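You operate a simulated robot arm through the tools that you are given. There is no shell and no other tool. Be economical: measure what you need, move in short steps, check, and stop when the job is done.

The job below is to be done with a simulated robot arm. You get a single attempt, and the scene is never put back.

TASK
Lay the cream pad on the mat, swing the lens over it, uncover the lens, turn the dimmer to high.

Only the result counts: the job must be done as asked and must still hold three seconds after the hand-in. Knocking over, shifting, dropping, spilling or breaking anything else fails it.

THE ROBOT
A 7-joint arm with a two-finger parallel gripper, fixed in place. Base frame: the origin is at the foot of the arm, x ahead of it, y to its left, z up; the work surface is at about z = 750. Readings come in mm, degrees, newtons and seconds.
With the tool pointing down near the work surface it reaches from about 200 to 680 mm from the base axis. Its first joint turns from -66.0 to 66.0 degrees. Payload 2.4 kg.
Tool frame: the origin (TCP) lies between the finger pads and is the grasp point; the fingertips stand 30 mm ahead of it; z points along the fingers, y is the line along which they close. Largest opening 94 mm; finger width 28, thickness 10; the body of the gripper, 50 by 96 mm, starts 55 mm behind the TCP.
Orientation is that of the tool frame in the base frame, as a unit quaternion [x, y, z, w]. With the fingers straight down and closing along the base's y, the tool's x points along the base's -x, its y along +y and its z along -z.

THE INTERFACE
- The arm moves only by the tool step_arm. Its argument "rows" is a list of rows, each an object of numbers (a shift or turn left out is 0, a gripper value left out holds the last): "dx", "dy", "dz": the shift along the tool's x, y, z in mm; "rx", "ry", "rz": the turn, a rotation vector about the tool's x, y, z in degrees; "claw": the finger opening in mm, from 0 to 94. In form: [{"dx": .., "dy": .., "dz": .., "rx": .., "ry": .., "rz": .., "claw": ..}, ...]. A call has 1 to 8 rows; each row is the pose to reach, as a shift and turn from the pose commanded when the call began, along the tool's axes at that moment. Each row takes 0.2 s and may step no farther than 50 mm and 8.6 degrees from the row before; otherwise, or with a gripper value out of range, the whole call is refused. A pose out of reach is approached as far as the arm can. The call stops where the force on the tool passes 90 N (or 10 N more than at its start, if that is more) or the arm is blocked; 0.2 s more then pass. The fingers move at their own pace (about 153 mm/s each) and stop on an object; they squeeze with about 22 N. The grip force told is the motor's: it shows also when the fingers shut on nothing. Time passes only in rows, and 0.2 s behind the last, so rows that repeat a pose let the fingers close. It gives the time, the measured TCP pose, the force on the tool (base axes), the opening and the grip force at its end, in the units of the frame above (readings bear some noise).
- Cameras (640 x 400 px; columns grow to the right, rows downward): "scene" is fixed at [41.4, 470.3, 1456]; the picture's right is [-0.74, -0.67, 0.00], its down [-0.32, 0.35, -0.88] and it looks along [0.59, -0.65, -0.48] (base axes); focal length 371 px, centre (320, 200). "wrist" rides on the gripper at [76, 14, -103] in the tool frame; the picture's right is [-0.18, 0.98, 0.00], its down [-0.75, -0.14, -0.64] and it looks along [-0.63, -0.12, 0.77] (tool axes); focal length 243 px, centre (320, 200). There is no depth. A picture from a camera that has moved, and an enlarged one, comes with that camera's place and axes in the base frame and with its lens.
- camera(camera): a new picture of that camera. No time passes.
- inspect(camera, box): a new picture of the part [left, top, right, bottom] of that camera's present view, enlarged. No time passes.
- sign_off(): hands the job in; it is judged then, once.

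Work in short steps. Places have to be worked out from the pictures, the camera data and where the tool is seen: move nearer, look again, correct. Check each grasp and each placing, and mend what went wrong. You have 120 turns and 76 pictures in all, those below and enlarged ones among them. Open the gripper and draw the arm clear of the work before you hand the job in, unless the task says otherwise; then end with one line.

The tools are called after "Request:" as name(argument=value, ...) on one line, values as JSON. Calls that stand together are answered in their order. step_arm: Moves the arm, as the interface text tells. Its arguments: {"type":"object","properties":{"rows":{"type":"array"}},"required":["rows"]} The other tools are called the same way: camera (camera) takes a picture; inspect (camera, box) takes an enlarged picture of a part of a camera's view; sign_off () hands the job in.

At the start:

```text
t: 0.0
eef_pos: [342.1, -156.7, 1166.7]
orientation: [0.0, 1.0, -0.001, -0.001]
force: [-0.5, 0.2, 0.6]
width: 94.2
gripper_force: 0.1
```

scene: 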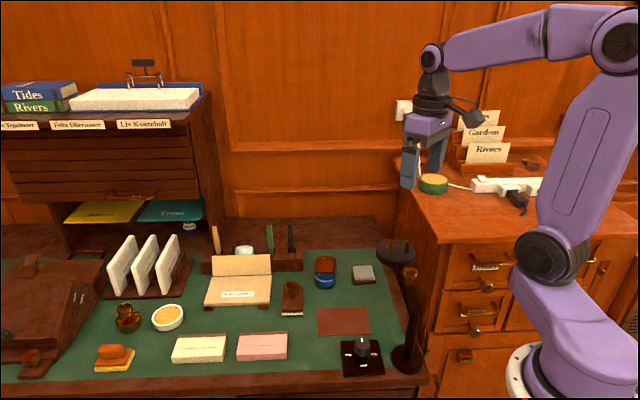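
wrist: 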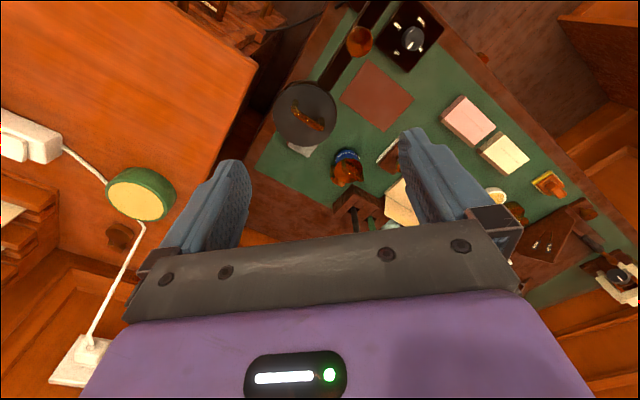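

The scene shows a cream pad, a pink pad, a reddish-brown mat, a dimmer box and a covered lens on an arm. I'll enlarge those regions first.

Request:
inspect(camera="scene", box=[270, 220, 440, 390])

Request:
inspect(camera="scene", box=[80, 280, 300, 400])

Request:
inspect(camera="wrist", box=[250, 0, 550, 220])

```text
2.35 times, centred on (355, 305) of scene
camera zoom: at [41.4, 470.3, 1456.0], right [-0.74, -0.67, 0.0], down [-0.32, 0.35, -0.88], along [0.59, -0.65, -0.48], focal length 873 px, centre (238, -47)
```

zoom: 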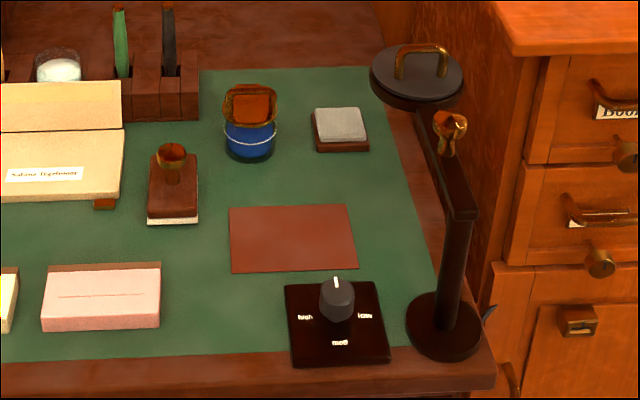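

```text
2.91 times, centred on (190, 340) of scene
camera zoom: at [41.4, 470.3, 1456.0], right [-0.74, -0.67, 0.0], down [-0.32, 0.35, -0.88], along [0.59, -0.65, -0.48], focal length 1079 px, centre (698, -207)
```

zoom: 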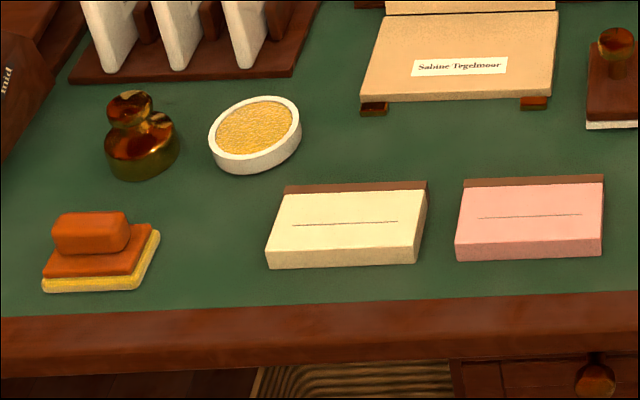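

```text
1.82 times, centred on (400, 110) of wrist
camera zoom: at [266.7, -142.0, 1269.4], right [0.18, 0.98, 0.0], down [0.75, -0.14, 0.64], along [0.63, -0.12, -0.77], focal length 441 px, centre (174, 364)
```

zoom: 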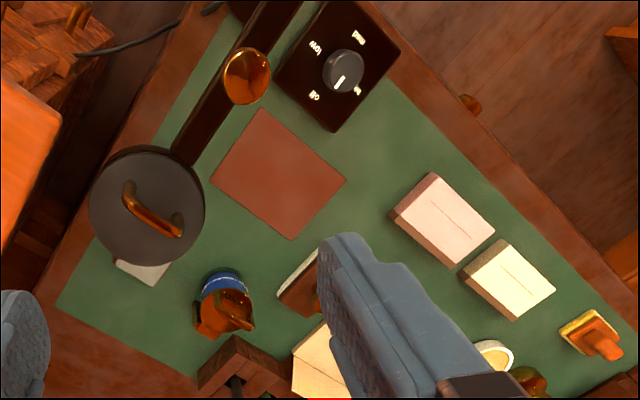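

Rough fixes from both cameras: mat ≈ (443,-59), cream pad ≈ (619,226), lens post ≈ (271,-72), lens head ≈ (400,-200), and everything is turned about 45°. I'll move high up toward the cream pad, turning the gripper to match.

Request:
step_arm(rows=[{"dx": -27, "dy": 40, "rz": -5.2}, {"dx": -54, "dy": 80, "rz": -10.4}, {"dx": -81, "dy": 120, "rz": -15.6}, {"dx": -108, "dy": 160, "rz": -20.8}, {"dx": -135, "dy": 200, "rz": -26}, {"dx": -162, "dy": 240, "rz": -31.2}, {"dx": -189, "dy": 280, "rz": -36.6}, {"dx": -216, "dy": 320, "rz": -42}])

```text
t: 1.8
eef_pos: [559.5, 164.4, 1166.8]
orientation: [-0.359, 0.933, 0.0, 0.0]
force: [0.3, -0.3, 0.1]
width: 93.9
gripper_force: 0.0
```

Arrived as commanded; now descend 200 mm before looking.

Request:
step_arm(rows=[{"dz": 50}, {"dz": 100}, {"dz": 150}, {"dz": 200}])

Request:
camera(camera="wrist")

```text
t: 2.8
eef_pos: [558.5, 162.1, 965.3]
orientation: [-0.359, 0.933, 0.0, 0.0]
force: [0.3, 0.6, 0.1]
width: 93.7
gripper_force: 0.1
```

```text
70 pictures are left
camera wrist: at [493.7, 122.2, 1068.3], right [-0.52, 0.85, 0.0], down [0.65, 0.4, 0.64], along [0.55, 0.33, -0.77], focal length 243 px, centre (320, 200)
```

wrist: 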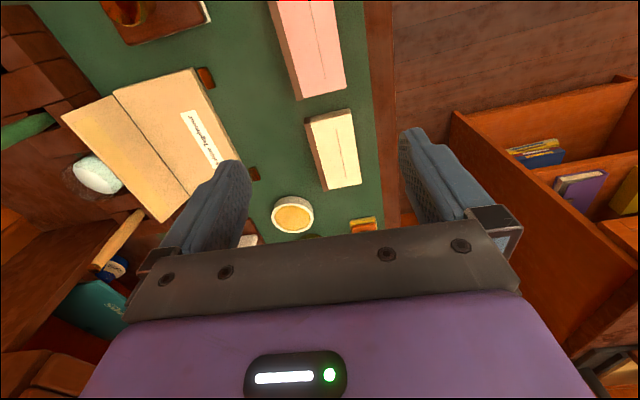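

The cream pad is now close to the fingers' line; I'll enlarge it to get its corners.

Request:
inspect(camera="wrist", box=[260, 90, 400, 240])

```text
2.67 times, centred on (330, 165) of wrist
camera zoom: at [493.7, 122.2, 1068.3], right [-0.52, 0.85, 0.0], down [0.65, 0.4, 0.64], along [0.55, 0.33, -0.77], focal length 647 px, centre (293, 293)
```

zoom: 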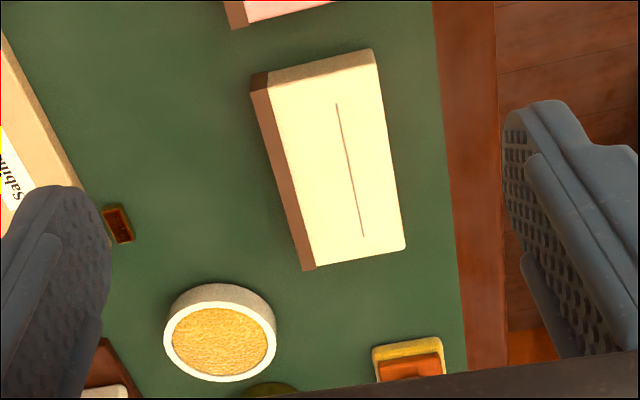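

Pad top corners give a centre near (625,230), 108 × 51 mm at 45°, and the mat centre near (446,-58), also at 45°. I'll grasp slightly on the near side, at (615,220), coming in above it first.

Request:
step_arm(rows=[{"dx": -27, "dy": 2, "dz": 35, "rz": -1}, {"dx": -54, "dy": 3, "dz": 70, "rz": -2}, {"dx": -81, "dy": 5, "dz": 100, "rz": -2.9}, {"dx": -81, "dy": 5, "dz": 140, "rz": -2.9}])

Request:
camera(camera="wrist")

Request:
camera(camera="scene")

```text
t: 3.8
eef_pos: [614.3, 223.0, 823.9]
orientation: [-0.382, 0.924, 0.001, 0.0]
force: [-0.1, 0.2, 0.6]
width: 93.9
gripper_force: 0.0
```

```text
68 pictures are left
camera wrist: at [552.3, 179.2, 928.4], right [-0.56, 0.83, 0.0], down [0.63, 0.43, 0.64], along [0.53, 0.36, -0.77], focal length 243 px, centre (320, 200)
```

wrist: 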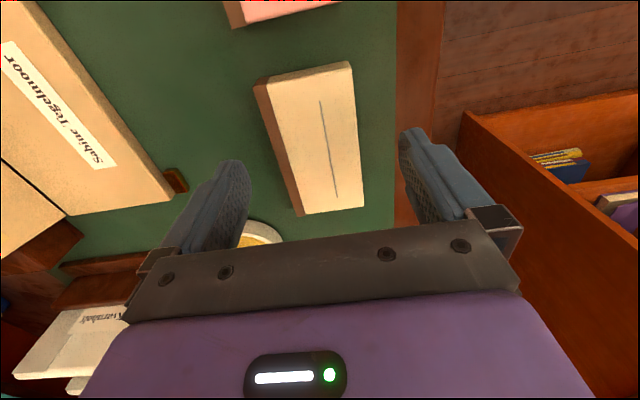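

```text
67 pictures are left
```

scene: 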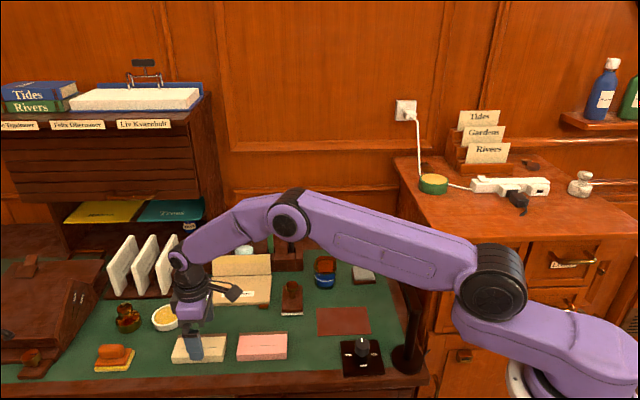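

The recomputed centre (625,232) matches, with a lateral error of about 1 mm. I'll descend so the tips sit just above the desk and close.

Request:
step_arm(rows=[{"dz": 20}, {"dz": 39}, {"dz": 39, "claw": 40}, {"dz": 39, "claw": 40}, {"dz": 39, "claw": 40}])

```text
t: 5.0
eef_pos: [616.5, 221.6, 788.0]
orientation: [-0.382, 0.924, 0.0, 0.0]
force: [-0.3, 0.5, 1.1]
width: 59.4
gripper_force: 22.3
```

Gripping at 59 mm with 22 N. Lift a little and check.

Request:
step_arm(rows=[{"dz": -20}, {"dz": -60}, {"dz": -100}])

Request:
camera(camera="wrist")

```text
t: 5.8
eef_pos: [615.6, 221.0, 886.7]
orientation: [-0.382, 0.924, -0.001, -0.001]
force: [0.4, 0.1, -1.6]
width: 59.5
gripper_force: 22.3
```

```text
66 pictures are left
camera wrist: at [552.2, 177.9, 989.2], right [-0.56, 0.83, 0.0], down [0.63, 0.43, 0.64], along [0.53, 0.36, -0.77], focal length 243 px, centre (320, 200)
```

wrist: 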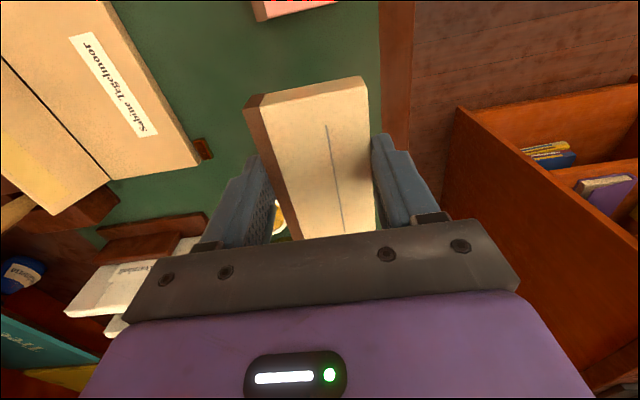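

The pad is held firmly. I'll carry it at this height to above the mat (target TCP (437,-67), since the pad centre sits ~13 mm ahead of the grasp).

Request:
step_arm(rows=[{"dx": 41, "dy": -9.7, "dz": -10}, {"dx": 82, "dy": -19.4, "dz": -10}, {"dx": 123, "dy": -29.1, "dz": -10}, {"dx": 165, "dy": -38.9, "dz": -10}, {"dx": 206, "dy": -48.6, "dz": -10}, {"dx": 247, "dy": -58.3, "dz": -10}, {"dx": 288, "dy": -68, "dz": -10}, {"dx": 329.8, "dy": -77.8, "dz": -10}])

Request:
camera(camera="scene")

Request:
camera(camera="wrist")

```text
t: 7.6
eef_pos: [435.8, -68.8, 901.1]
orientation: [-0.382, 0.924, 0.001, 0.0]
force: [-0.1, 0.2, -0.5]
width: 59.4
gripper_force: 21.9
```

```text
65 pictures are left
```

scene: 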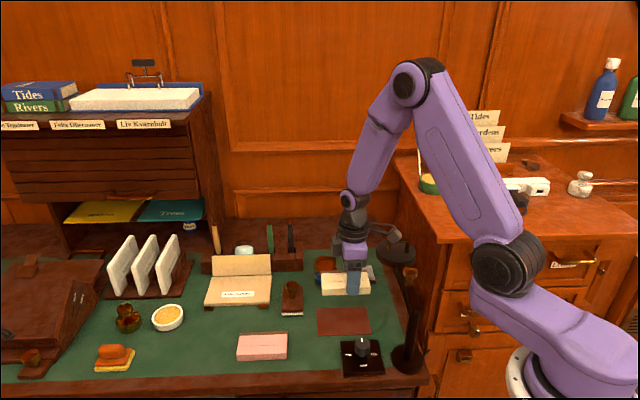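

```text
64 pictures are left
camera wrist: at [372.9, -110.9, 1002.9], right [-0.56, 0.83, 0.0], down [0.63, 0.43, 0.64], along [0.53, 0.36, -0.77], focal length 243 px, centre (320, 200)
```

wrist: 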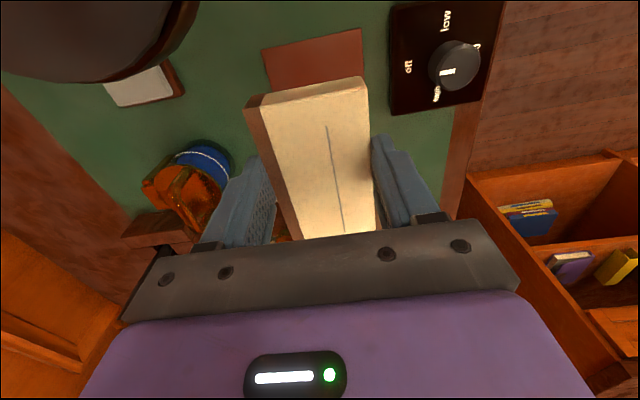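

The mat corners seen here confirm the centre (447,-57), and the pad is lined up. The wrist camera will come within ~40 mm of the lens head, so I'll go down partway and look.

Request:
step_arm(rows=[{"dx": -2, "dz": 30}, {"dx": -2, "dz": 60}, {"dx": -2, "dz": 80}])

Request:
inspect(camera="scene", box=[290, 170, 450, 390])

Request:
camera(camera="wrist")

```text
t: 8.4
eef_pos: [436.8, -66.5, 816.9]
orientation: [-0.382, 0.924, 0.001, -0.001]
force: [-1.2, 0.0, -0.9]
width: 59.4
gripper_force: 21.6
```

```text
1.82 times, centred on (370, 280) of scene
camera zoom: at [41.4, 470.3, 1456.0], right [-0.74, -0.67, 0.0], down [-0.32, 0.35, -0.88], along [0.59, -0.65, -0.48], focal length 675 px, centre (229, 54)
```

zoom: 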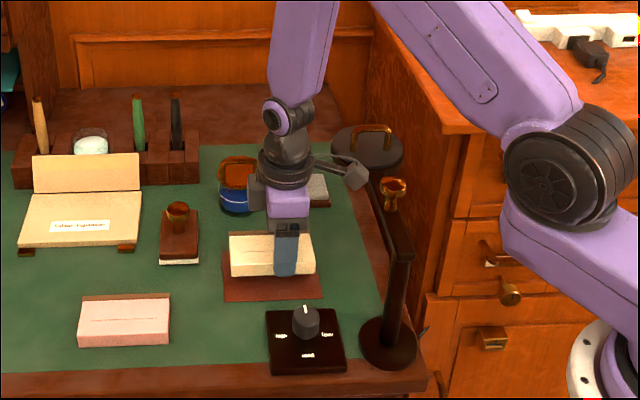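

```text
62 pictures are left
camera wrist: at [374.2, -109.5, 920.3], right [-0.56, 0.83, 0.0], down [0.63, 0.43, 0.64], along [0.53, 0.36, -0.77], focal length 243 px, centre (320, 200)
```

wrist: 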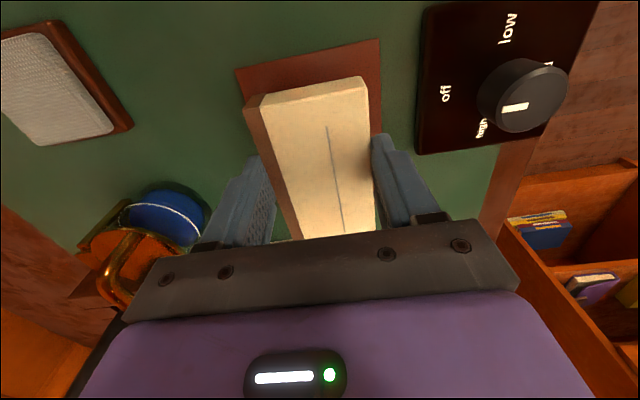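

Pad squarely over the mat and the camera clear of the lens. Lower the last 27 mm.

Request:
step_arm(rows=[{"dz": 14}, {"dz": 26}, {"dz": 26}])

```text
t: 9.2
eef_pos: [437.5, -65.8, 792.4]
orientation: [-0.382, 0.924, 0.0, -0.001]
force: [-0.5, 0.0, -0.7]
width: 59.4
gripper_force: 21.9
```

Request:
step_arm(rows=[{"dz": 2}, {"dz": 2, "claw": 80}, {"dz": 2, "claw": 80}, {"dz": 2, "claw": 80}])

Request:
camera(camera="wrist")

```text
t: 10.2
eef_pos: [436.6, -66.3, 790.3]
orientation: [-0.382, 0.924, 0.001, 0.0]
force: [0.6, 0.7, 0.1]
width: 80.0
gripper_force: 0.0
```

```text
61 pictures are left
camera wrist: at [374.8, -109.7, 893.0], right [-0.56, 0.83, 0.0], down [0.63, 0.43, 0.64], along [0.53, 0.36, -0.77], focal length 243 px, centre (320, 200)
```

wrist: 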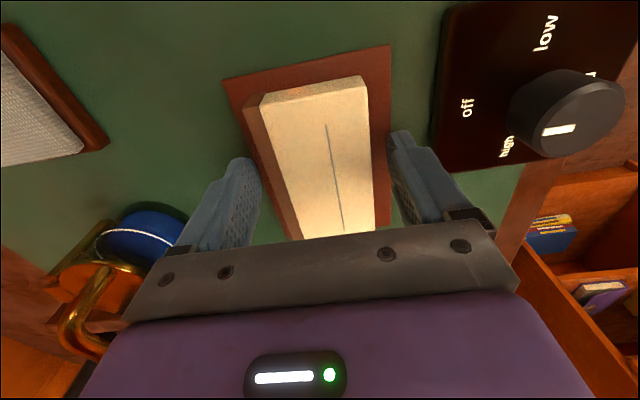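

The pad lies within the mat. I'll rise straight up and then look at the lens from above.

Request:
step_arm(rows=[{"dz": -50}, {"dz": -100}, {"dz": -150}, {"dz": -200}, {"dz": -250}, {"dz": -290}])

Request:
camera(camera="wrist")

Request:
inspect(camera="scene", box=[290, 230, 450, 390])

```text
t: 11.6
eef_pos: [437.9, -66.3, 1080.4]
orientation: [-0.382, 0.924, 0.0, -0.002]
force: [0.8, 0.2, 0.5]
width: 80.1
gripper_force: 0.0
```

```text
60 pictures are left
camera wrist: at [375.0, -108.7, 1182.7], right [-0.56, 0.83, 0.0], down [0.63, 0.43, 0.64], along [0.53, 0.36, -0.77], focal length 243 px, centre (320, 200)
```

wrist: 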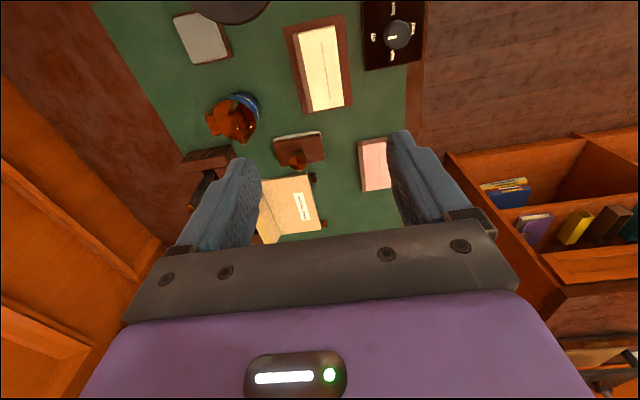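

```text
2.50 times, centred on (370, 310) of scene
camera zoom: at [41.4, 470.3, 1456.0], right [-0.74, -0.67, 0.0], down [-0.32, 0.35, -0.88], along [0.59, -0.65, -0.48], focal length 928 px, centre (195, -75)
```

zoom: 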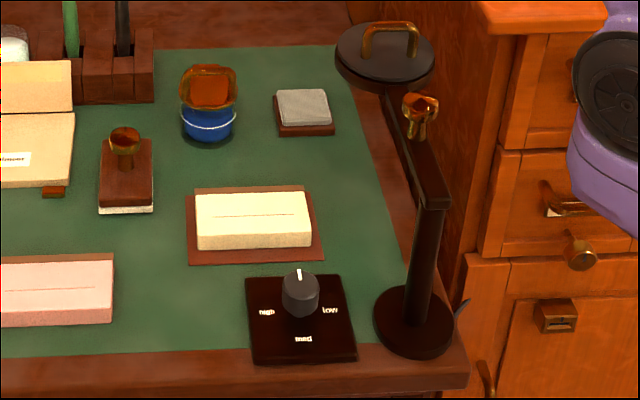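

Pad is placed well. Now I'll back the camera off so it sees the lens arm, its knob and the lid.

Request:
step_arm(rows=[{"dx": 46, "dy": 2}, {"dx": 92, "dy": 5}, {"dx": 138, "dy": 7}, {"dx": 185, "dy": 9}])

Request:
camera(camera="wrist")

```text
t: 12.6
eef_pos: [298.7, -188.3, 1081.0]
orientation: [-0.382, 0.924, 0.0, 0.0]
force: [-0.4, -0.1, 1.0]
width: 80.0
gripper_force: 0.1
```

```text
58 pictures are left
camera wrist: at [236.1, -231.4, 1184.5], right [-0.56, 0.83, 0.0], down [0.63, 0.43, 0.64], along [0.53, 0.36, -0.77], focal length 243 px, centre (320, 200)
```

wrist: 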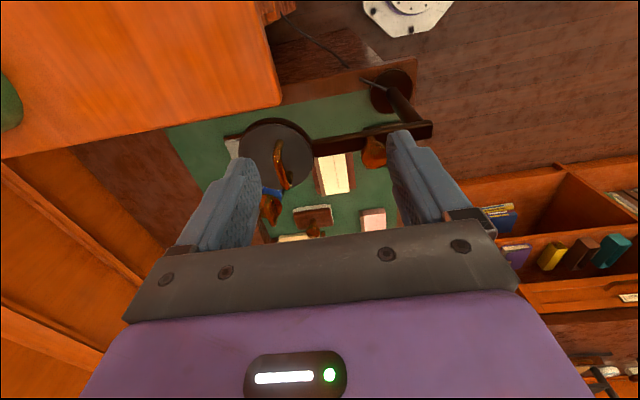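

Request:
inspect(camera="wrist", box=[220, 50, 450, 210])

```text
2.50 times, centred on (335, 130) of wrist
camera zoom: at [236.1, -231.4, 1184.5], right [-0.56, 0.83, 0.0], down [0.63, 0.43, 0.64], along [0.53, 0.36, -0.77], focal length 606 px, centre (282, 375)
```

zoom: 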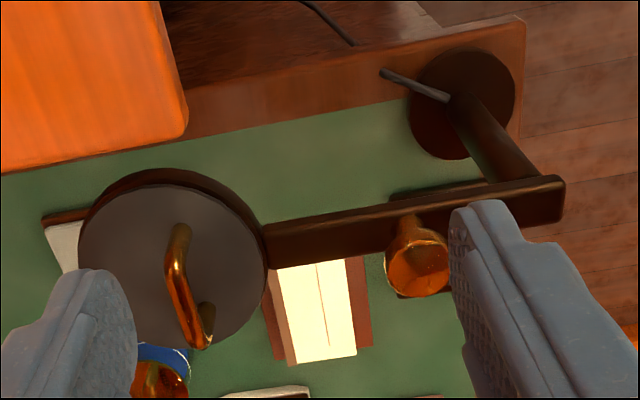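

Triangulated: post axis ≈ (268,-61), brass knob ≈ (311,-108) with its top at z≈950, lid centre ≈ (395,-191) with its top at z≈918. The lens needs about +47° of swing. I'll go above the knob with the gripper turned back to yaw 0.

Request:
step_arm(rows=[{"dx": -11, "dy": 8, "rz": 7.5}, {"dx": -22, "dy": 16, "rz": 15}, {"dx": -33, "dy": 24, "rz": 22.5}, {"dx": -44, "dy": 32, "rz": 30}, {"dx": -55, "dy": 40, "rz": 37.5, "dz": 20}, {"dx": -65.4, "dy": 48.2, "rz": 45, "dz": 60}])

Request:
camera(camera="wrist")

Request:
inspect(camera="scene", box=[330, 170, 490, 330])

```text
t: 14.0
eef_pos: [311.1, -108.9, 1019.5]
orientation: [0.003, 1.0, 0.0, 0.0]
force: [0.0, 0.5, 1.2]
width: 80.0
gripper_force: 0.0
```

```text
56 pictures are left
camera wrist: at [236.0, -93.7, 1122.7], right [0.19, 0.98, 0.0], down [0.75, -0.14, 0.64], along [0.63, -0.12, -0.77], focal length 243 px, centre (320, 200)
```

wrist: 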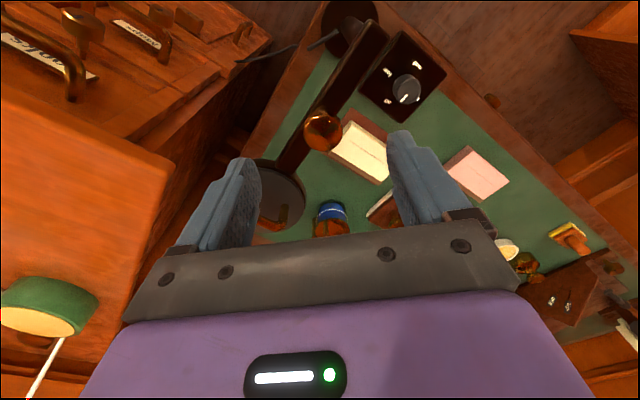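

```text
2.50 times, centred on (410, 250) of scene
camera zoom: at [41.4, 470.3, 1456.0], right [-0.74, -0.67, 0.0], down [-0.32, 0.35, -0.88], along [0.59, -0.65, -0.48], focal length 928 px, centre (95, 75)
```

zoom: 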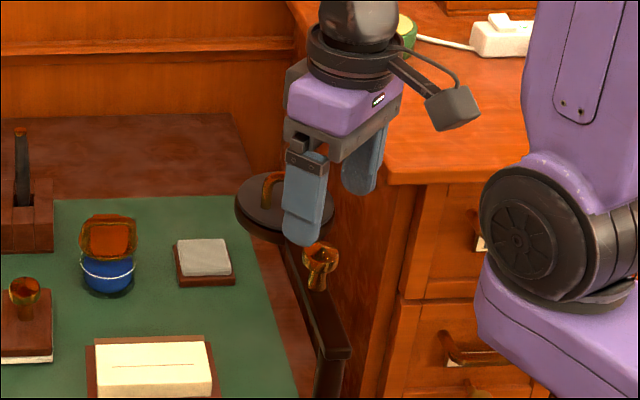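

The knob sits centred between the fingers at (312,-107). Descend so the tips stay just above the lens arm, then close.

Request:
step_arm(rows=[{"dz": 35, "dy": 1}, {"dz": 74, "dy": 1}, {"dz": 74, "dy": 1, "claw": 10}, {"dz": 74, "dy": 1, "claw": 10}, {"dz": 74, "dy": 1, "claw": 10}])

Request:
camera(camera="wrist")

```text
t: 15.2
eef_pos: [312.1, -106.9, 946.2]
orientation: [-0.001, 1.0, -0.001, 0.001]
force: [6.6, 36.4, 61.4]
width: 29.5
gripper_force: 44.7
```

```text
54 pictures are left
camera wrist: at [237.8, -92.3, 1048.9], right [0.18, 0.98, 0.0], down [0.75, -0.14, 0.64], along [0.63, -0.12, -0.77], focal length 243 px, centre (320, 200)
```

wrist: 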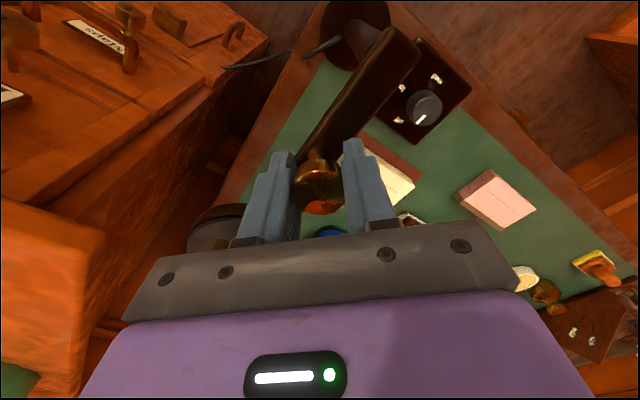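

The force reads 61 N up and 36 N sideways, so the tips are probably pressing on the arm. I'll reopen a little, raise 6 mm and read again.

Request:
step_arm(rows=[{"claw": 50}, {"dz": -6, "claw": 50}, {"dz": -6, "claw": 50}])

Request:
inspect(camera="scene", box=[350, 220, 450, 320])

```text
t: 16.0
eef_pos: [312.4, -110.1, 950.9]
orientation: [0.002, 1.0, 0.0, 0.0]
force: [0.5, 0.4, 0.9]
width: 49.9
gripper_force: 0.0
```

```text
4.00 times, centred on (400, 270) of scene
camera zoom: at [41.4, 470.3, 1456.0], right [-0.74, -0.67, 0.0], down [-0.32, 0.35, -0.88], along [0.59, -0.65, -0.48], focal length 1484 px, centre (0, -80)
```

zoom: 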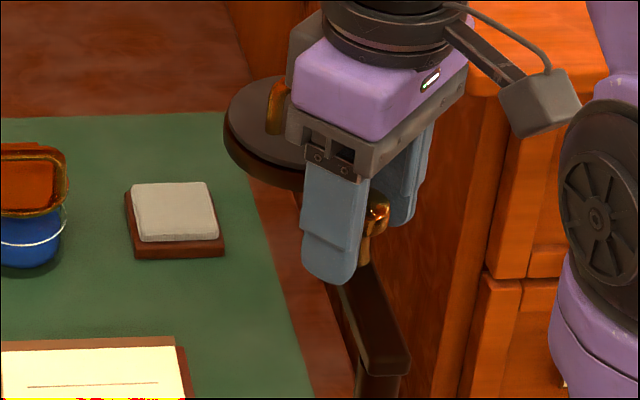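

Free of contact now. Close again at this height and read the force.

Request:
step_arm(rows=[{"claw": 20}, {"claw": 20}, {"claw": 20}])

```text
t: 16.8
eef_pos: [312.3, -107.0, 951.7]
orientation: [0.0, 1.0, 0.001, -0.001]
force: [5.5, 26.1, -3.8]
width: 29.8
gripper_force: 45.0
```

A clean grip now, with only a ~2 mm y offset. Start the swing on an arc about the post, turning the tool along, two rows first.

Request:
step_arm(rows=[{"dx": -3, "dy": 5, "rz": -4}, {"dx": -6, "dy": 8, "rz": -8}, {"dx": -11, "dy": 15.5, "rz": -16}, {"dx": -11, "dy": 15.5, "rz": -16}])

Request:
camera(camera="scene")

```text
t: 17.8
eef_pos: [323.2, -93.5, 952.9]
orientation: [-0.139, 0.99, 0.0, -0.001]
force: [-6.9, -5.6, -19.3]
width: 29.7
gripper_force: 44.9
```

```text
52 pictures are left
```

scene: 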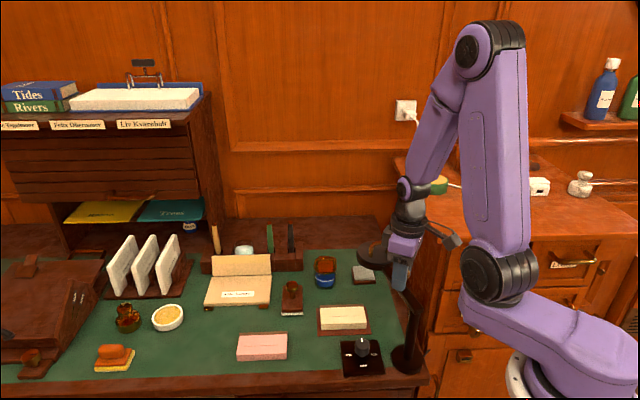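

The lens swings freely. Continue the arc to about 47° total.

Request:
step_arm(rows=[{"dx": -3, "dy": 3.2, "rz": -4}, {"dx": -5.9, "dy": 6.5, "rz": -8}, {"dx": -8.6, "dy": 10.2, "rz": -12}, {"dx": -11, "dy": 13.9, "rz": -16}, {"dx": -14.9, "dy": 21.8, "rz": -24}, {"dx": -17.4, "dy": 29.2, "rz": -31}, {"dx": -17.4, "dy": 29.2, "rz": -31}])

Request:
inspect(camera="scene", box=[290, 200, 460, 390])

Request:
camera(camera="wrist")

```text
t: 19.4
eef_pos: [331.5, -60.2, 952.6]
orientation: [-0.399, 0.917, 0.002, -0.002]
force: [-16.2, 2.6, -6.8]
width: 29.6
gripper_force: 45.7
```

```text
2.11 times, centred on (375, 295) of scene
camera zoom: at [41.0, 470.4, 1456.0], right [-0.74, -0.67, 0.0], down [-0.32, 0.35, -0.88], along [0.59, -0.65, -0.48], focal length 781 px, centre (204, 0)
```

zoom: 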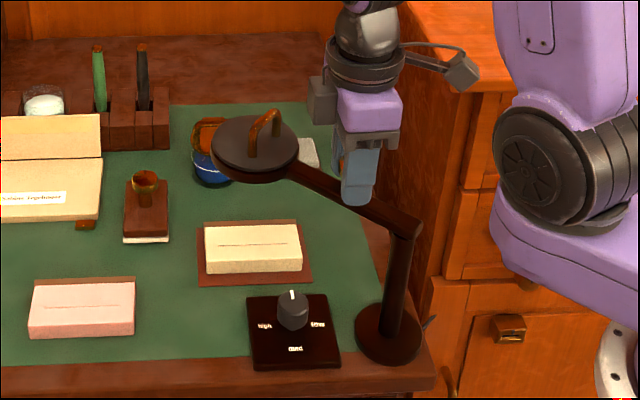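

```text
50 pictures are left
camera wrist: at [269.8, -105.3, 1054.9], right [-0.59, 0.81, 0.0], down [0.62, 0.45, 0.64], along [0.51, 0.38, -0.77], focal length 243 px, centre (320, 200)
```

wrist: 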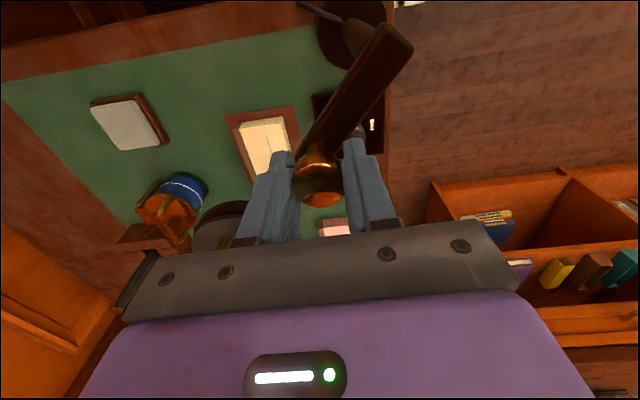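

By the same camera the lens is at (441,-52) and the pad at (437,-51), so they are aligned. Release the knob and rise.

Request:
step_arm(rows=[{"claw": 60}, {"claw": 60}, {"dz": -30}, {"dz": -60}, {"dz": -90}])

Request:
inspect(camera="scene", box=[290, 200, 460, 390])

Request:
camera(camera="wrist")

```text
t: 20.6
eef_pos: [331.8, -61.8, 1042.4]
orientation: [-0.398, 0.917, 0.0, 0.0]
force: [0.5, 0.7, -0.1]
width: 60.1
gripper_force: 0.1
```

```text
2.11 times, centred on (375, 295) of scene
camera zoom: at [41.4, 470.3, 1456.0], right [-0.74, -0.67, 0.0], down [-0.32, 0.35, -0.88], along [0.59, -0.65, -0.48], focal length 781 px, centre (204, 0)
```

zoom: 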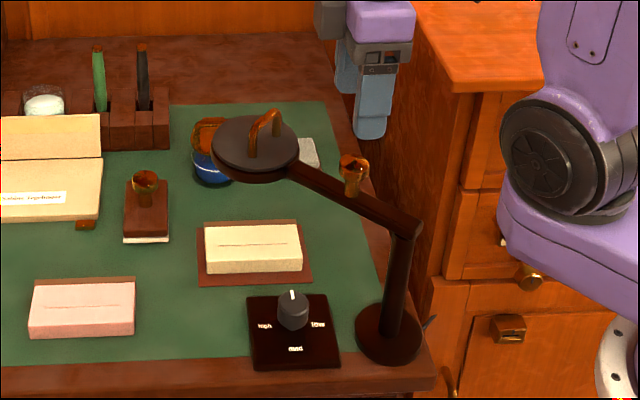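

```text
48 pictures are left
camera wrist: at [270.9, -106.5, 1144.9], right [-0.59, 0.81, 0.0], down [0.62, 0.45, 0.64], along [0.52, 0.38, -0.77], focal length 243 px, centre (320, 200)
```

wrist: 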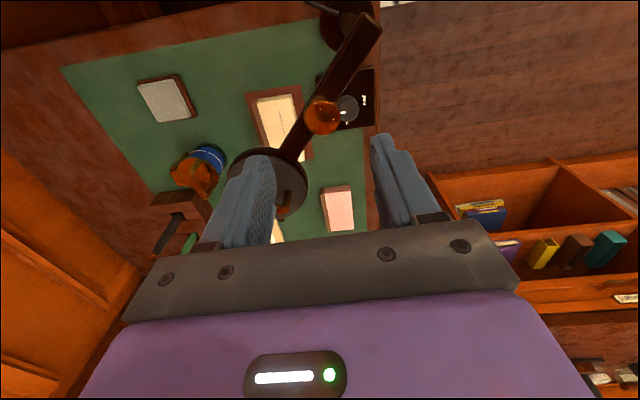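

The lens stays put over the pad. The lid's handle runs roughly along y near (437,-62), so I'll move above it with the gripper at yaw 90 to close across the bar, and look.

Request:
step_arm(rows=[{"dx": -13, "dy": -13, "rz": -7.2}, {"dx": -26, "dy": -26, "rz": -14.4}, {"dx": -38, "dy": -39, "rz": -21.6}, {"dx": -50, "dy": -52, "rz": -28.8}, {"dx": -62, "dy": -64, "rz": -36}, {"dx": -73, "dy": -75.6, "rz": -43}])

Request:
camera(camera="wrist")

Request:
inspect(camera="scene", box=[310, 200, 430, 320])

```text
t: 22.0
eef_pos: [436.4, -57.3, 1040.9]
orientation: [0.708, -0.706, 0.0, 0.0]
force: [0.1, 0.4, -0.3]
width: 60.0
gripper_force: 0.1
```

```text
47 pictures are left
camera wrist: at [423.9, -133.7, 1144.0], right [-0.98, 0.18, 0.0], down [0.14, 0.75, 0.64], along [0.12, 0.63, -0.77], focal length 243 px, centre (320, 200)
```

wrist: 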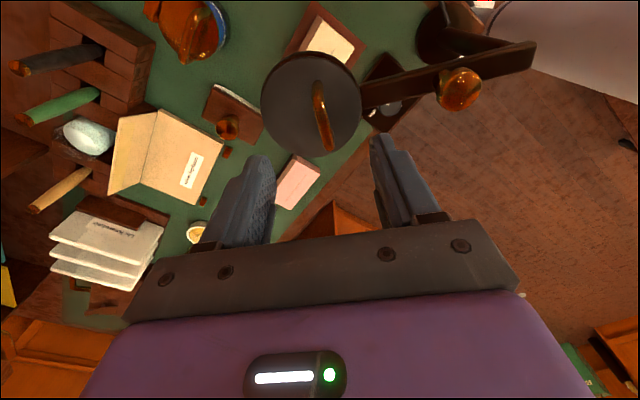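

```text
3.33 times, centred on (370, 260) of scene
camera zoom: at [41.4, 470.3, 1456.0], right [-0.74, -0.67, 0.0], down [-0.32, 0.35, -0.88], along [0.59, -0.65, -0.48], focal length 1237 px, centre (153, 0)
```

zoom: 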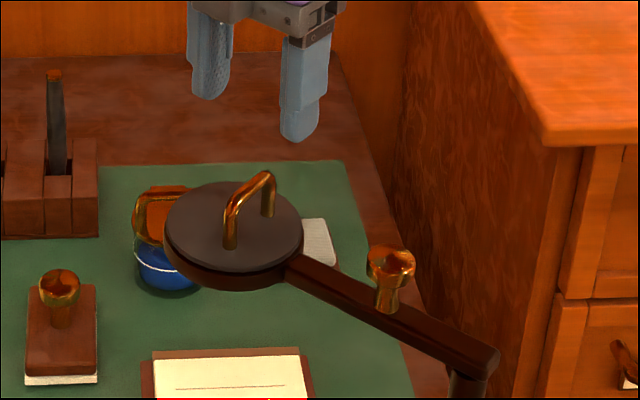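

Handle bar centre ≈ (437,-60), top ≈ z 948, running along y. I'll descend to TCP z≈959 and close softly around the bar.

Request:
step_arm(rows=[{"dx": 2.5, "dz": 40}, {"dx": 2.5, "dz": 70}, {"dx": 2.5, "dz": 82}])

Request:
inspect(camera="scene", box=[310, 200, 430, 320])

Request:
inspect(camera="wrist", box=[220, 0, 440, 240])

```text
t: 22.8
eef_pos: [438.0, -59.0, 960.4]
orientation: [-0.707, 0.708, 0.0, 0.0]
force: [-0.4, -0.7, 0.4]
width: 59.9
gripper_force: 0.0
```

```text
3.33 times, centred on (370, 260) of scene
camera zoom: at [41.4, 470.3, 1456.0], right [-0.74, -0.67, 0.0], down [-0.32, 0.35, -0.88], along [0.59, -0.65, -0.48], focal length 1237 px, centre (153, 0)
```

zoom: 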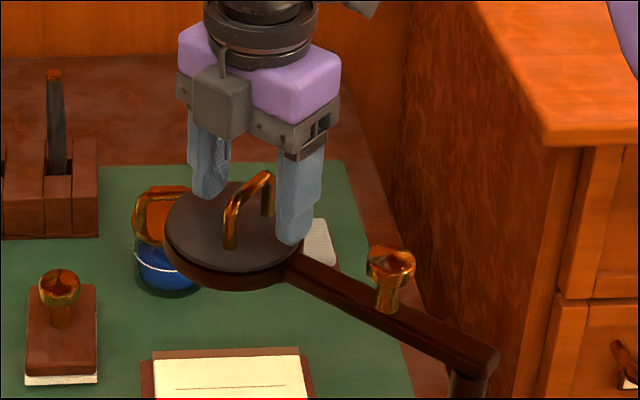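

```text
1.67 times, centred on (330, 120) of wrist
camera zoom: at [423.4, -135.4, 1062.4], right [-0.98, 0.19, 0.0], down [0.14, 0.75, 0.64], along [0.12, 0.63, -0.77], focal length 404 px, centre (303, 333)
```

zoom: 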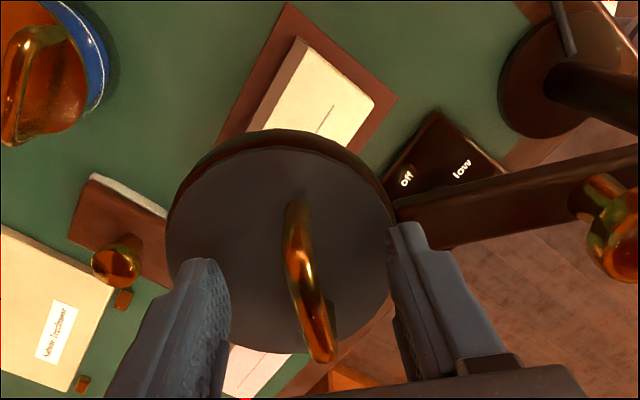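

Fingers straddle the handle cleanly. Lower 4 mm more and close.

Request:
step_arm(rows=[{"dz": 4}, {"dz": 4, "claw": 0}, {"dz": 4, "claw": 0}, {"dz": 4, "claw": 0}, {"dz": 4, "claw": 0}])

```text
t: 24.0
eef_pos: [436.2, -60.4, 956.8]
orientation: [-0.707, 0.708, 0.001, -0.001]
force: [-9.5, -7.3, 7.3]
width: 14.2
gripper_force: 45.1
```

Gripped at 14 mm. Lift slowly straight up and look.

Request:
step_arm(rows=[{"dz": -8}, {"dz": -18}, {"dz": -30}, {"dz": -45}, {"dz": -60}])

Request:
inspect(camera="scene", box=[290, 180, 460, 390])

Request:
camera(camera="wrist")

```text
t: 25.2
eef_pos: [436.8, -61.1, 1016.1]
orientation: [-0.706, 0.709, 0.001, -0.001]
force: [0.0, 0.1, -0.7]
width: 0.0
gripper_force: 33.1
```

```text
1.90 times, centred on (375, 285) of scene
camera zoom: at [41.4, 470.3, 1456.0], right [-0.74, -0.67, 0.0], down [-0.32, 0.35, -0.88], along [0.59, -0.65, -0.48], focal length 707 px, centre (215, 38)
```

zoom: 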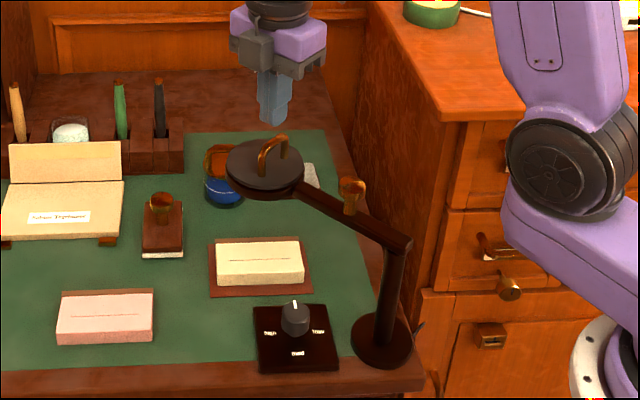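

```text
42 pictures are left
camera wrist: at [423.4, -136.2, 1118.5], right [-0.98, 0.19, 0.0], down [0.15, 0.75, 0.64], along [0.12, 0.63, -0.77], focal length 243 px, centre (320, 200)
```

wrist: 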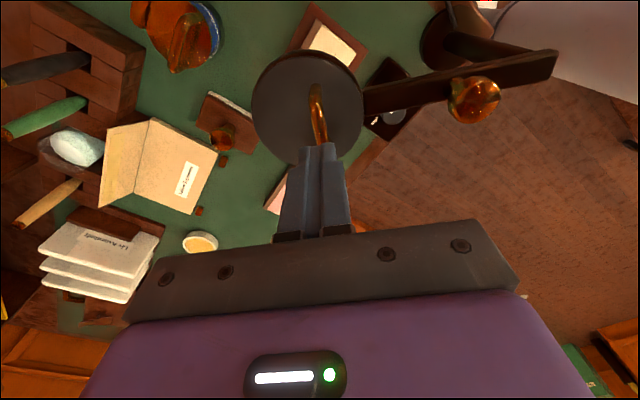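

The grip slipped off and the lid stayed seated, undisturbed. I'll inspect its rim before retrying with a deeper grasp.

Request:
inspect(camera="scene", box=[335, 205, 405, 265])

Request:
inspect(camera="wrist", box=[240, 30, 400, 170])

```text
6.67 times, centred on (370, 235) of scene
camera zoom: at [41.4, 470.3, 1456.0], right [-0.74, -0.67, 0.0], down [-0.32, 0.35, -0.88], along [0.59, -0.65, -0.48], focal length 2474 px, centre (-13, -33)
```

zoom: 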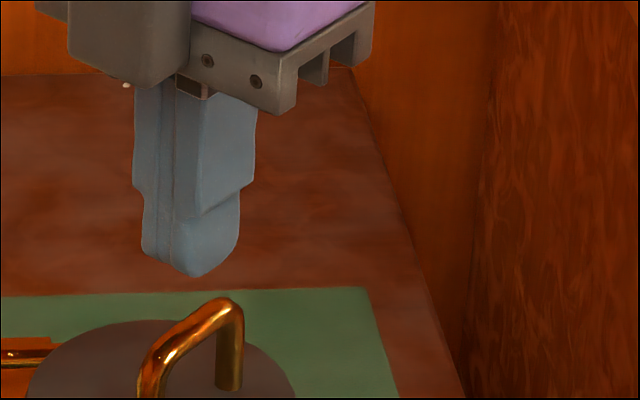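

```text
2.86 times, centred on (320, 100) of wrist
camera zoom: at [423.4, -136.2, 1118.5], right [-0.98, 0.19, 0.0], down [0.15, 0.75, 0.64], along [0.12, 0.63, -0.77], focal length 693 px, centre (320, 486)
```

zoom: 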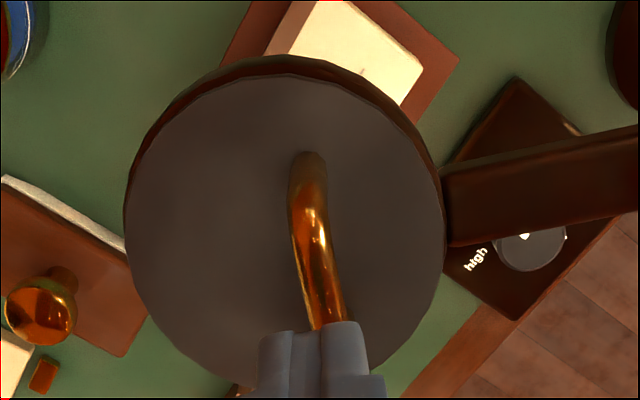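

The bar top is at ~945 and my tips had only ~15 mm overlap. I'll reopen, descend to TCP ≈ 948 in small steps watching the force, and grip again.

Request:
step_arm(rows=[{"claw": 40}, {"claw": 40, "dz": 30}, {"claw": 40, "dz": 56}, {"claw": 40, "dz": 64}, {"claw": 40, "dz": 68}])

Request:
inspect(camera="scene", box=[325, 205, 405, 275])

```text
t: 26.4
eef_pos: [438.6, -61.1, 950.9]
orientation: [-0.705, 0.709, -0.004, 0.005]
force: [-10.3, 3.3, 68.0]
width: 36.2
gripper_force: 0.1
```

```text
5.71 times, centred on (365, 240) of scene
camera zoom: at [40.0, 470.6, 1456.0], right [-0.74, -0.67, 0.0], down [-0.32, 0.35, -0.88], along [0.59, -0.65, -0.48], focal length 2120 px, centre (63, -29)
```

zoom: 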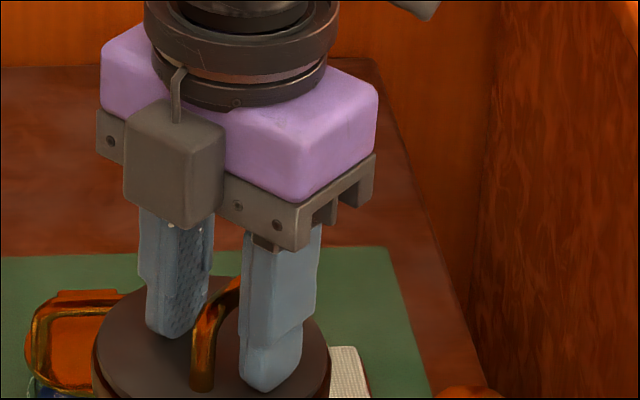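

The tips touched the lid at about TCP 951. Raise 4 mm, close, then lift only 3 mm to read the pull force.

Request:
step_arm(rows=[{"dz": -5}, {"dz": -5, "claw": 0}, {"dz": -5, "claw": 0}, {"dz": -5, "claw": 0}])

Request:
camera(camera="wrist")

```text
t: 27.4
eef_pos: [434.4, -60.9, 952.1]
orientation: [-0.707, 0.708, 0.003, -0.002]
force: [-20.3, -1.8, 27.6]
width: 15.5
gripper_force: 22.1
```

```text
38 pictures are left
camera wrist: at [422.5, -136.7, 1055.2], right [-0.98, 0.19, 0.01], down [0.15, 0.75, 0.64], along [0.11, 0.63, -0.77], focal length 243 px, centre (320, 200)
```

wrist: 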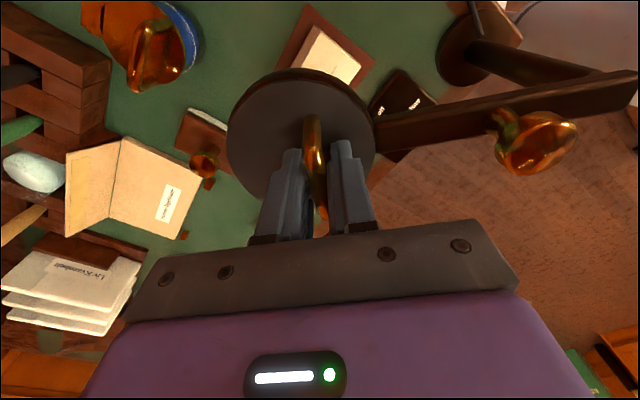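

Request:
inspect(camera="wrist", box=[250, 90, 390, 240])

```text
2.67 times, centred on (320, 165) of wrist
camera zoom: at [422.5, -136.7, 1055.2], right [-0.98, 0.19, 0.01], down [0.15, 0.75, 0.64], along [0.11, 0.63, -0.77], focal length 647 px, centre (320, 293)
```

zoom: 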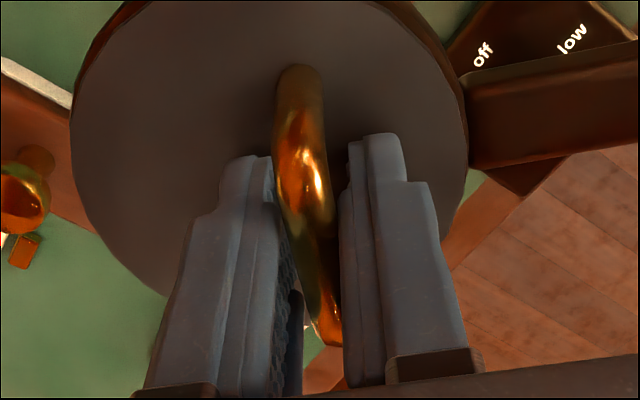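

The bar is skewed relative to the fingers (its -y end lies toward +x), so the pads meet only its edges. I'll open, turn ~9° to match, and close again.

Request:
step_arm(rows=[{"claw": 40, "dz": -2}, {"claw": 40, "dz": -2, "rz": -5}, {"claw": 40, "dz": -2, "rz": -9, "dy": -2}, {"claw": 0, "dz": -2, "rz": -9, "dy": -2}, {"claw": 0, "dz": -2, "rz": -9, "dy": -2}, {"claw": 0, "dz": -2, "rz": -9, "dy": -2}])

Request:
inspect(camera="wrist", box=[250, 90, 390, 240])

```text
t: 28.8
eef_pos: [436.0, -59.1, 954.3]
orientation: [0.759, -0.651, -0.006, 0.004]
force: [-28.6, 6.0, 13.5]
width: 16.5
gripper_force: 44.7
```

```text
2.67 times, centred on (320, 165) of wrist
camera zoom: at [435.5, -137.4, 1056.9], right [-1.0, 0.03, 0.01], down [0.03, 0.77, 0.64], along [0.01, 0.64, -0.77], focal length 647 px, centre (320, 293)
```

zoom: 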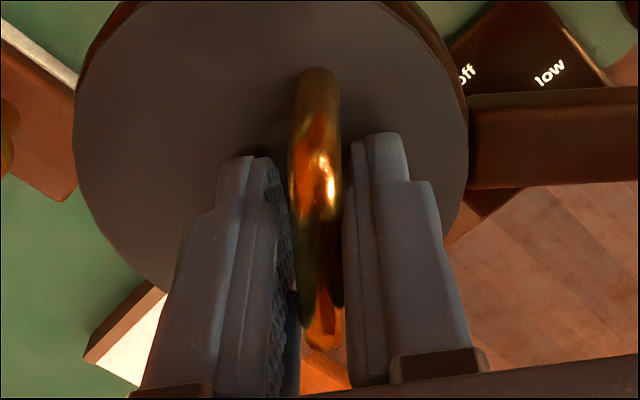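

Turning to 99° widened the reading (16.5 vs 14.2), so the best fit should be around 92–93°. Re-close there with x centred at 436, then a slow 3 mm lift to read the force.

Request:
step_arm(rows=[{"claw": 40}, {"claw": 40, "rz": 6.5, "dy": 1.5}, {"claw": 40, "rz": 6.5, "dy": 1.5}, {"claw": 0, "rz": 6.5, "dy": 1.5}, {"claw": 0, "rz": 6.5, "dy": 1.5}, {"claw": 0, "rz": 6.5, "dy": 1.5}, {"claw": 0, "rz": 6.5, "dy": 1.5}])

```text
t: 30.4
eef_pos: [435.4, -59.8, 954.5]
orientation: [0.721, -0.693, -0.003, 0.002]
force: [-20.9, 6.6, 11.0]
width: 14.0
gripper_force: 45.2
```

Request:
step_arm(rows=[{"dy": 2, "dz": -1}, {"dy": 2, "dz": -2}, {"dy": 2, "dz": -3}])

```text
t: 31.2
eef_pos: [437.2, -62.5, 956.6]
orientation: [0.722, -0.692, 0.002, -0.002]
force: [4.2, 6.1, -13.7]
width: 14.0
gripper_force: 45.2
```

Pull is 14 N and still gripping. Continue lifting in 2 mm steps.

Request:
step_arm(rows=[{"dz": -1}, {"dz": -2}, {"dz": -3}, {"dz": -4}])

```text
t: 32.2
eef_pos: [439.4, -61.1, 962.6]
orientation: [0.721, -0.693, 0.005, -0.003]
force: [31.5, 7.1, -29.2]
width: 13.9
gripper_force: 44.8
```

Request:
inspect(camera="scene", box=[320, 200, 440, 310])

```text
3.64 times, centred on (380, 255) of scene
camera zoom: at [42.7, 470.5, 1455.9], right [-0.74, -0.67, 0.0], down [-0.32, 0.35, -0.88], along [0.59, -0.65, -0.48], focal length 1349 px, centre (102, 0)
```

zoom: 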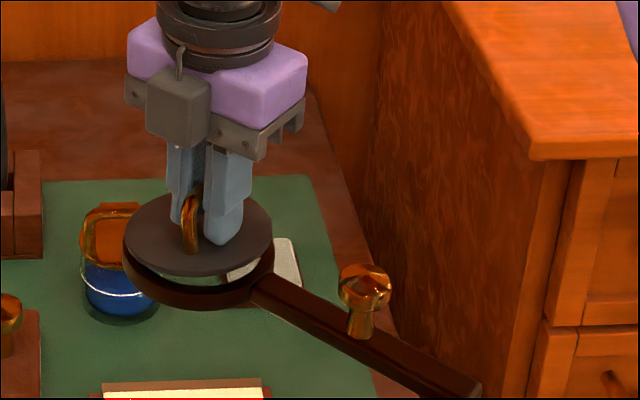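

The lid is coming off: there is a visible gap and the glass shows. The sideways 31 N suggests it's binding, so I'll shift +x 2.5 mm to relieve that while lifting slowly.

Request:
step_arm(rows=[{"dy": -2.5}, {"dy": -3}, {"dy": -3}])

Request:
inspect(camera="scene", box=[330, 230, 410, 300])

Request:
camera(camera="wrist")

```text
t: 33.0
eef_pos: [439.1, -62.1, 961.0]
orientation: [0.722, -0.692, 0.0, 0.0]
force: [15.6, 5.7, -12.6]
width: 13.8
gripper_force: 44.7
```

```text
5.71 times, centred on (370, 265) of scene
camera zoom: at [42.0, 470.5, 1456.0], right [-0.74, -0.67, 0.0], down [-0.32, 0.35, -0.88], along [0.59, -0.65, -0.48], focal length 2120 px, centre (34, -171)
```

zoom: 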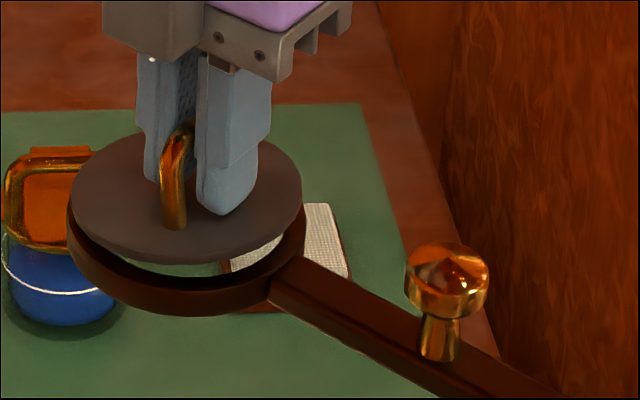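

```text
33 pictures are left
camera wrist: at [429.0, -137.4, 1064.1], right [-0.99, 0.14, 0.0], down [0.11, 0.76, 0.64], along [0.09, 0.64, -0.77], focal length 243 px, centre (320, 200)
```

wrist: 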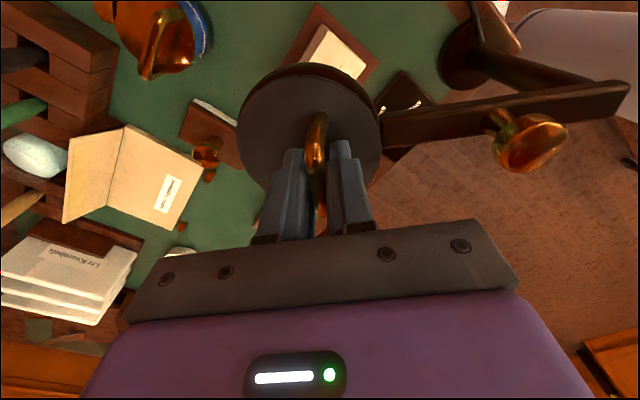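

The lift looks level (about 6–8 mm gap). I'll continue slowly upward with another small +x relief.

Request:
step_arm(rows=[{"dy": -1.5, "dz": -1}, {"dy": -1.5, "dz": -3}, {"dy": -1.5, "dz": -5}, {"dy": -1.5, "dz": -5}])

Request:
inspect(camera="scene", box=[330, 230, 410, 300])

```text
t: 34.0
eef_pos: [442.9, -59.4, 966.6]
orientation: [0.722, -0.692, 0.002, -0.002]
force: [27.5, 6.6, -28.5]
width: 14.0
gripper_force: 45.0
```

```text
5.71 times, centred on (370, 265) of scene
camera zoom: at [42.6, 470.5, 1456.0], right [-0.74, -0.67, 0.0], down [-0.32, 0.35, -0.88], along [0.59, -0.65, -0.48], focal length 2120 px, centre (34, -171)
```

zoom: 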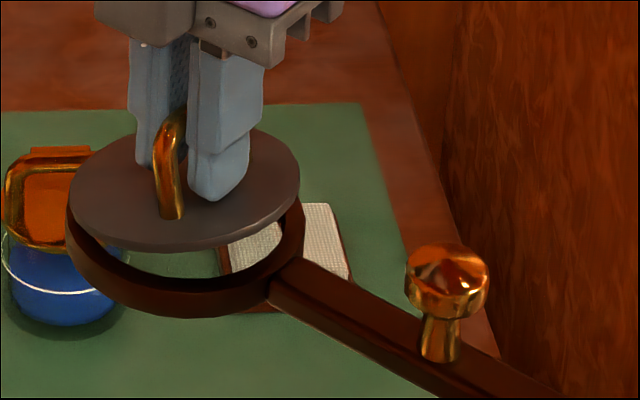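

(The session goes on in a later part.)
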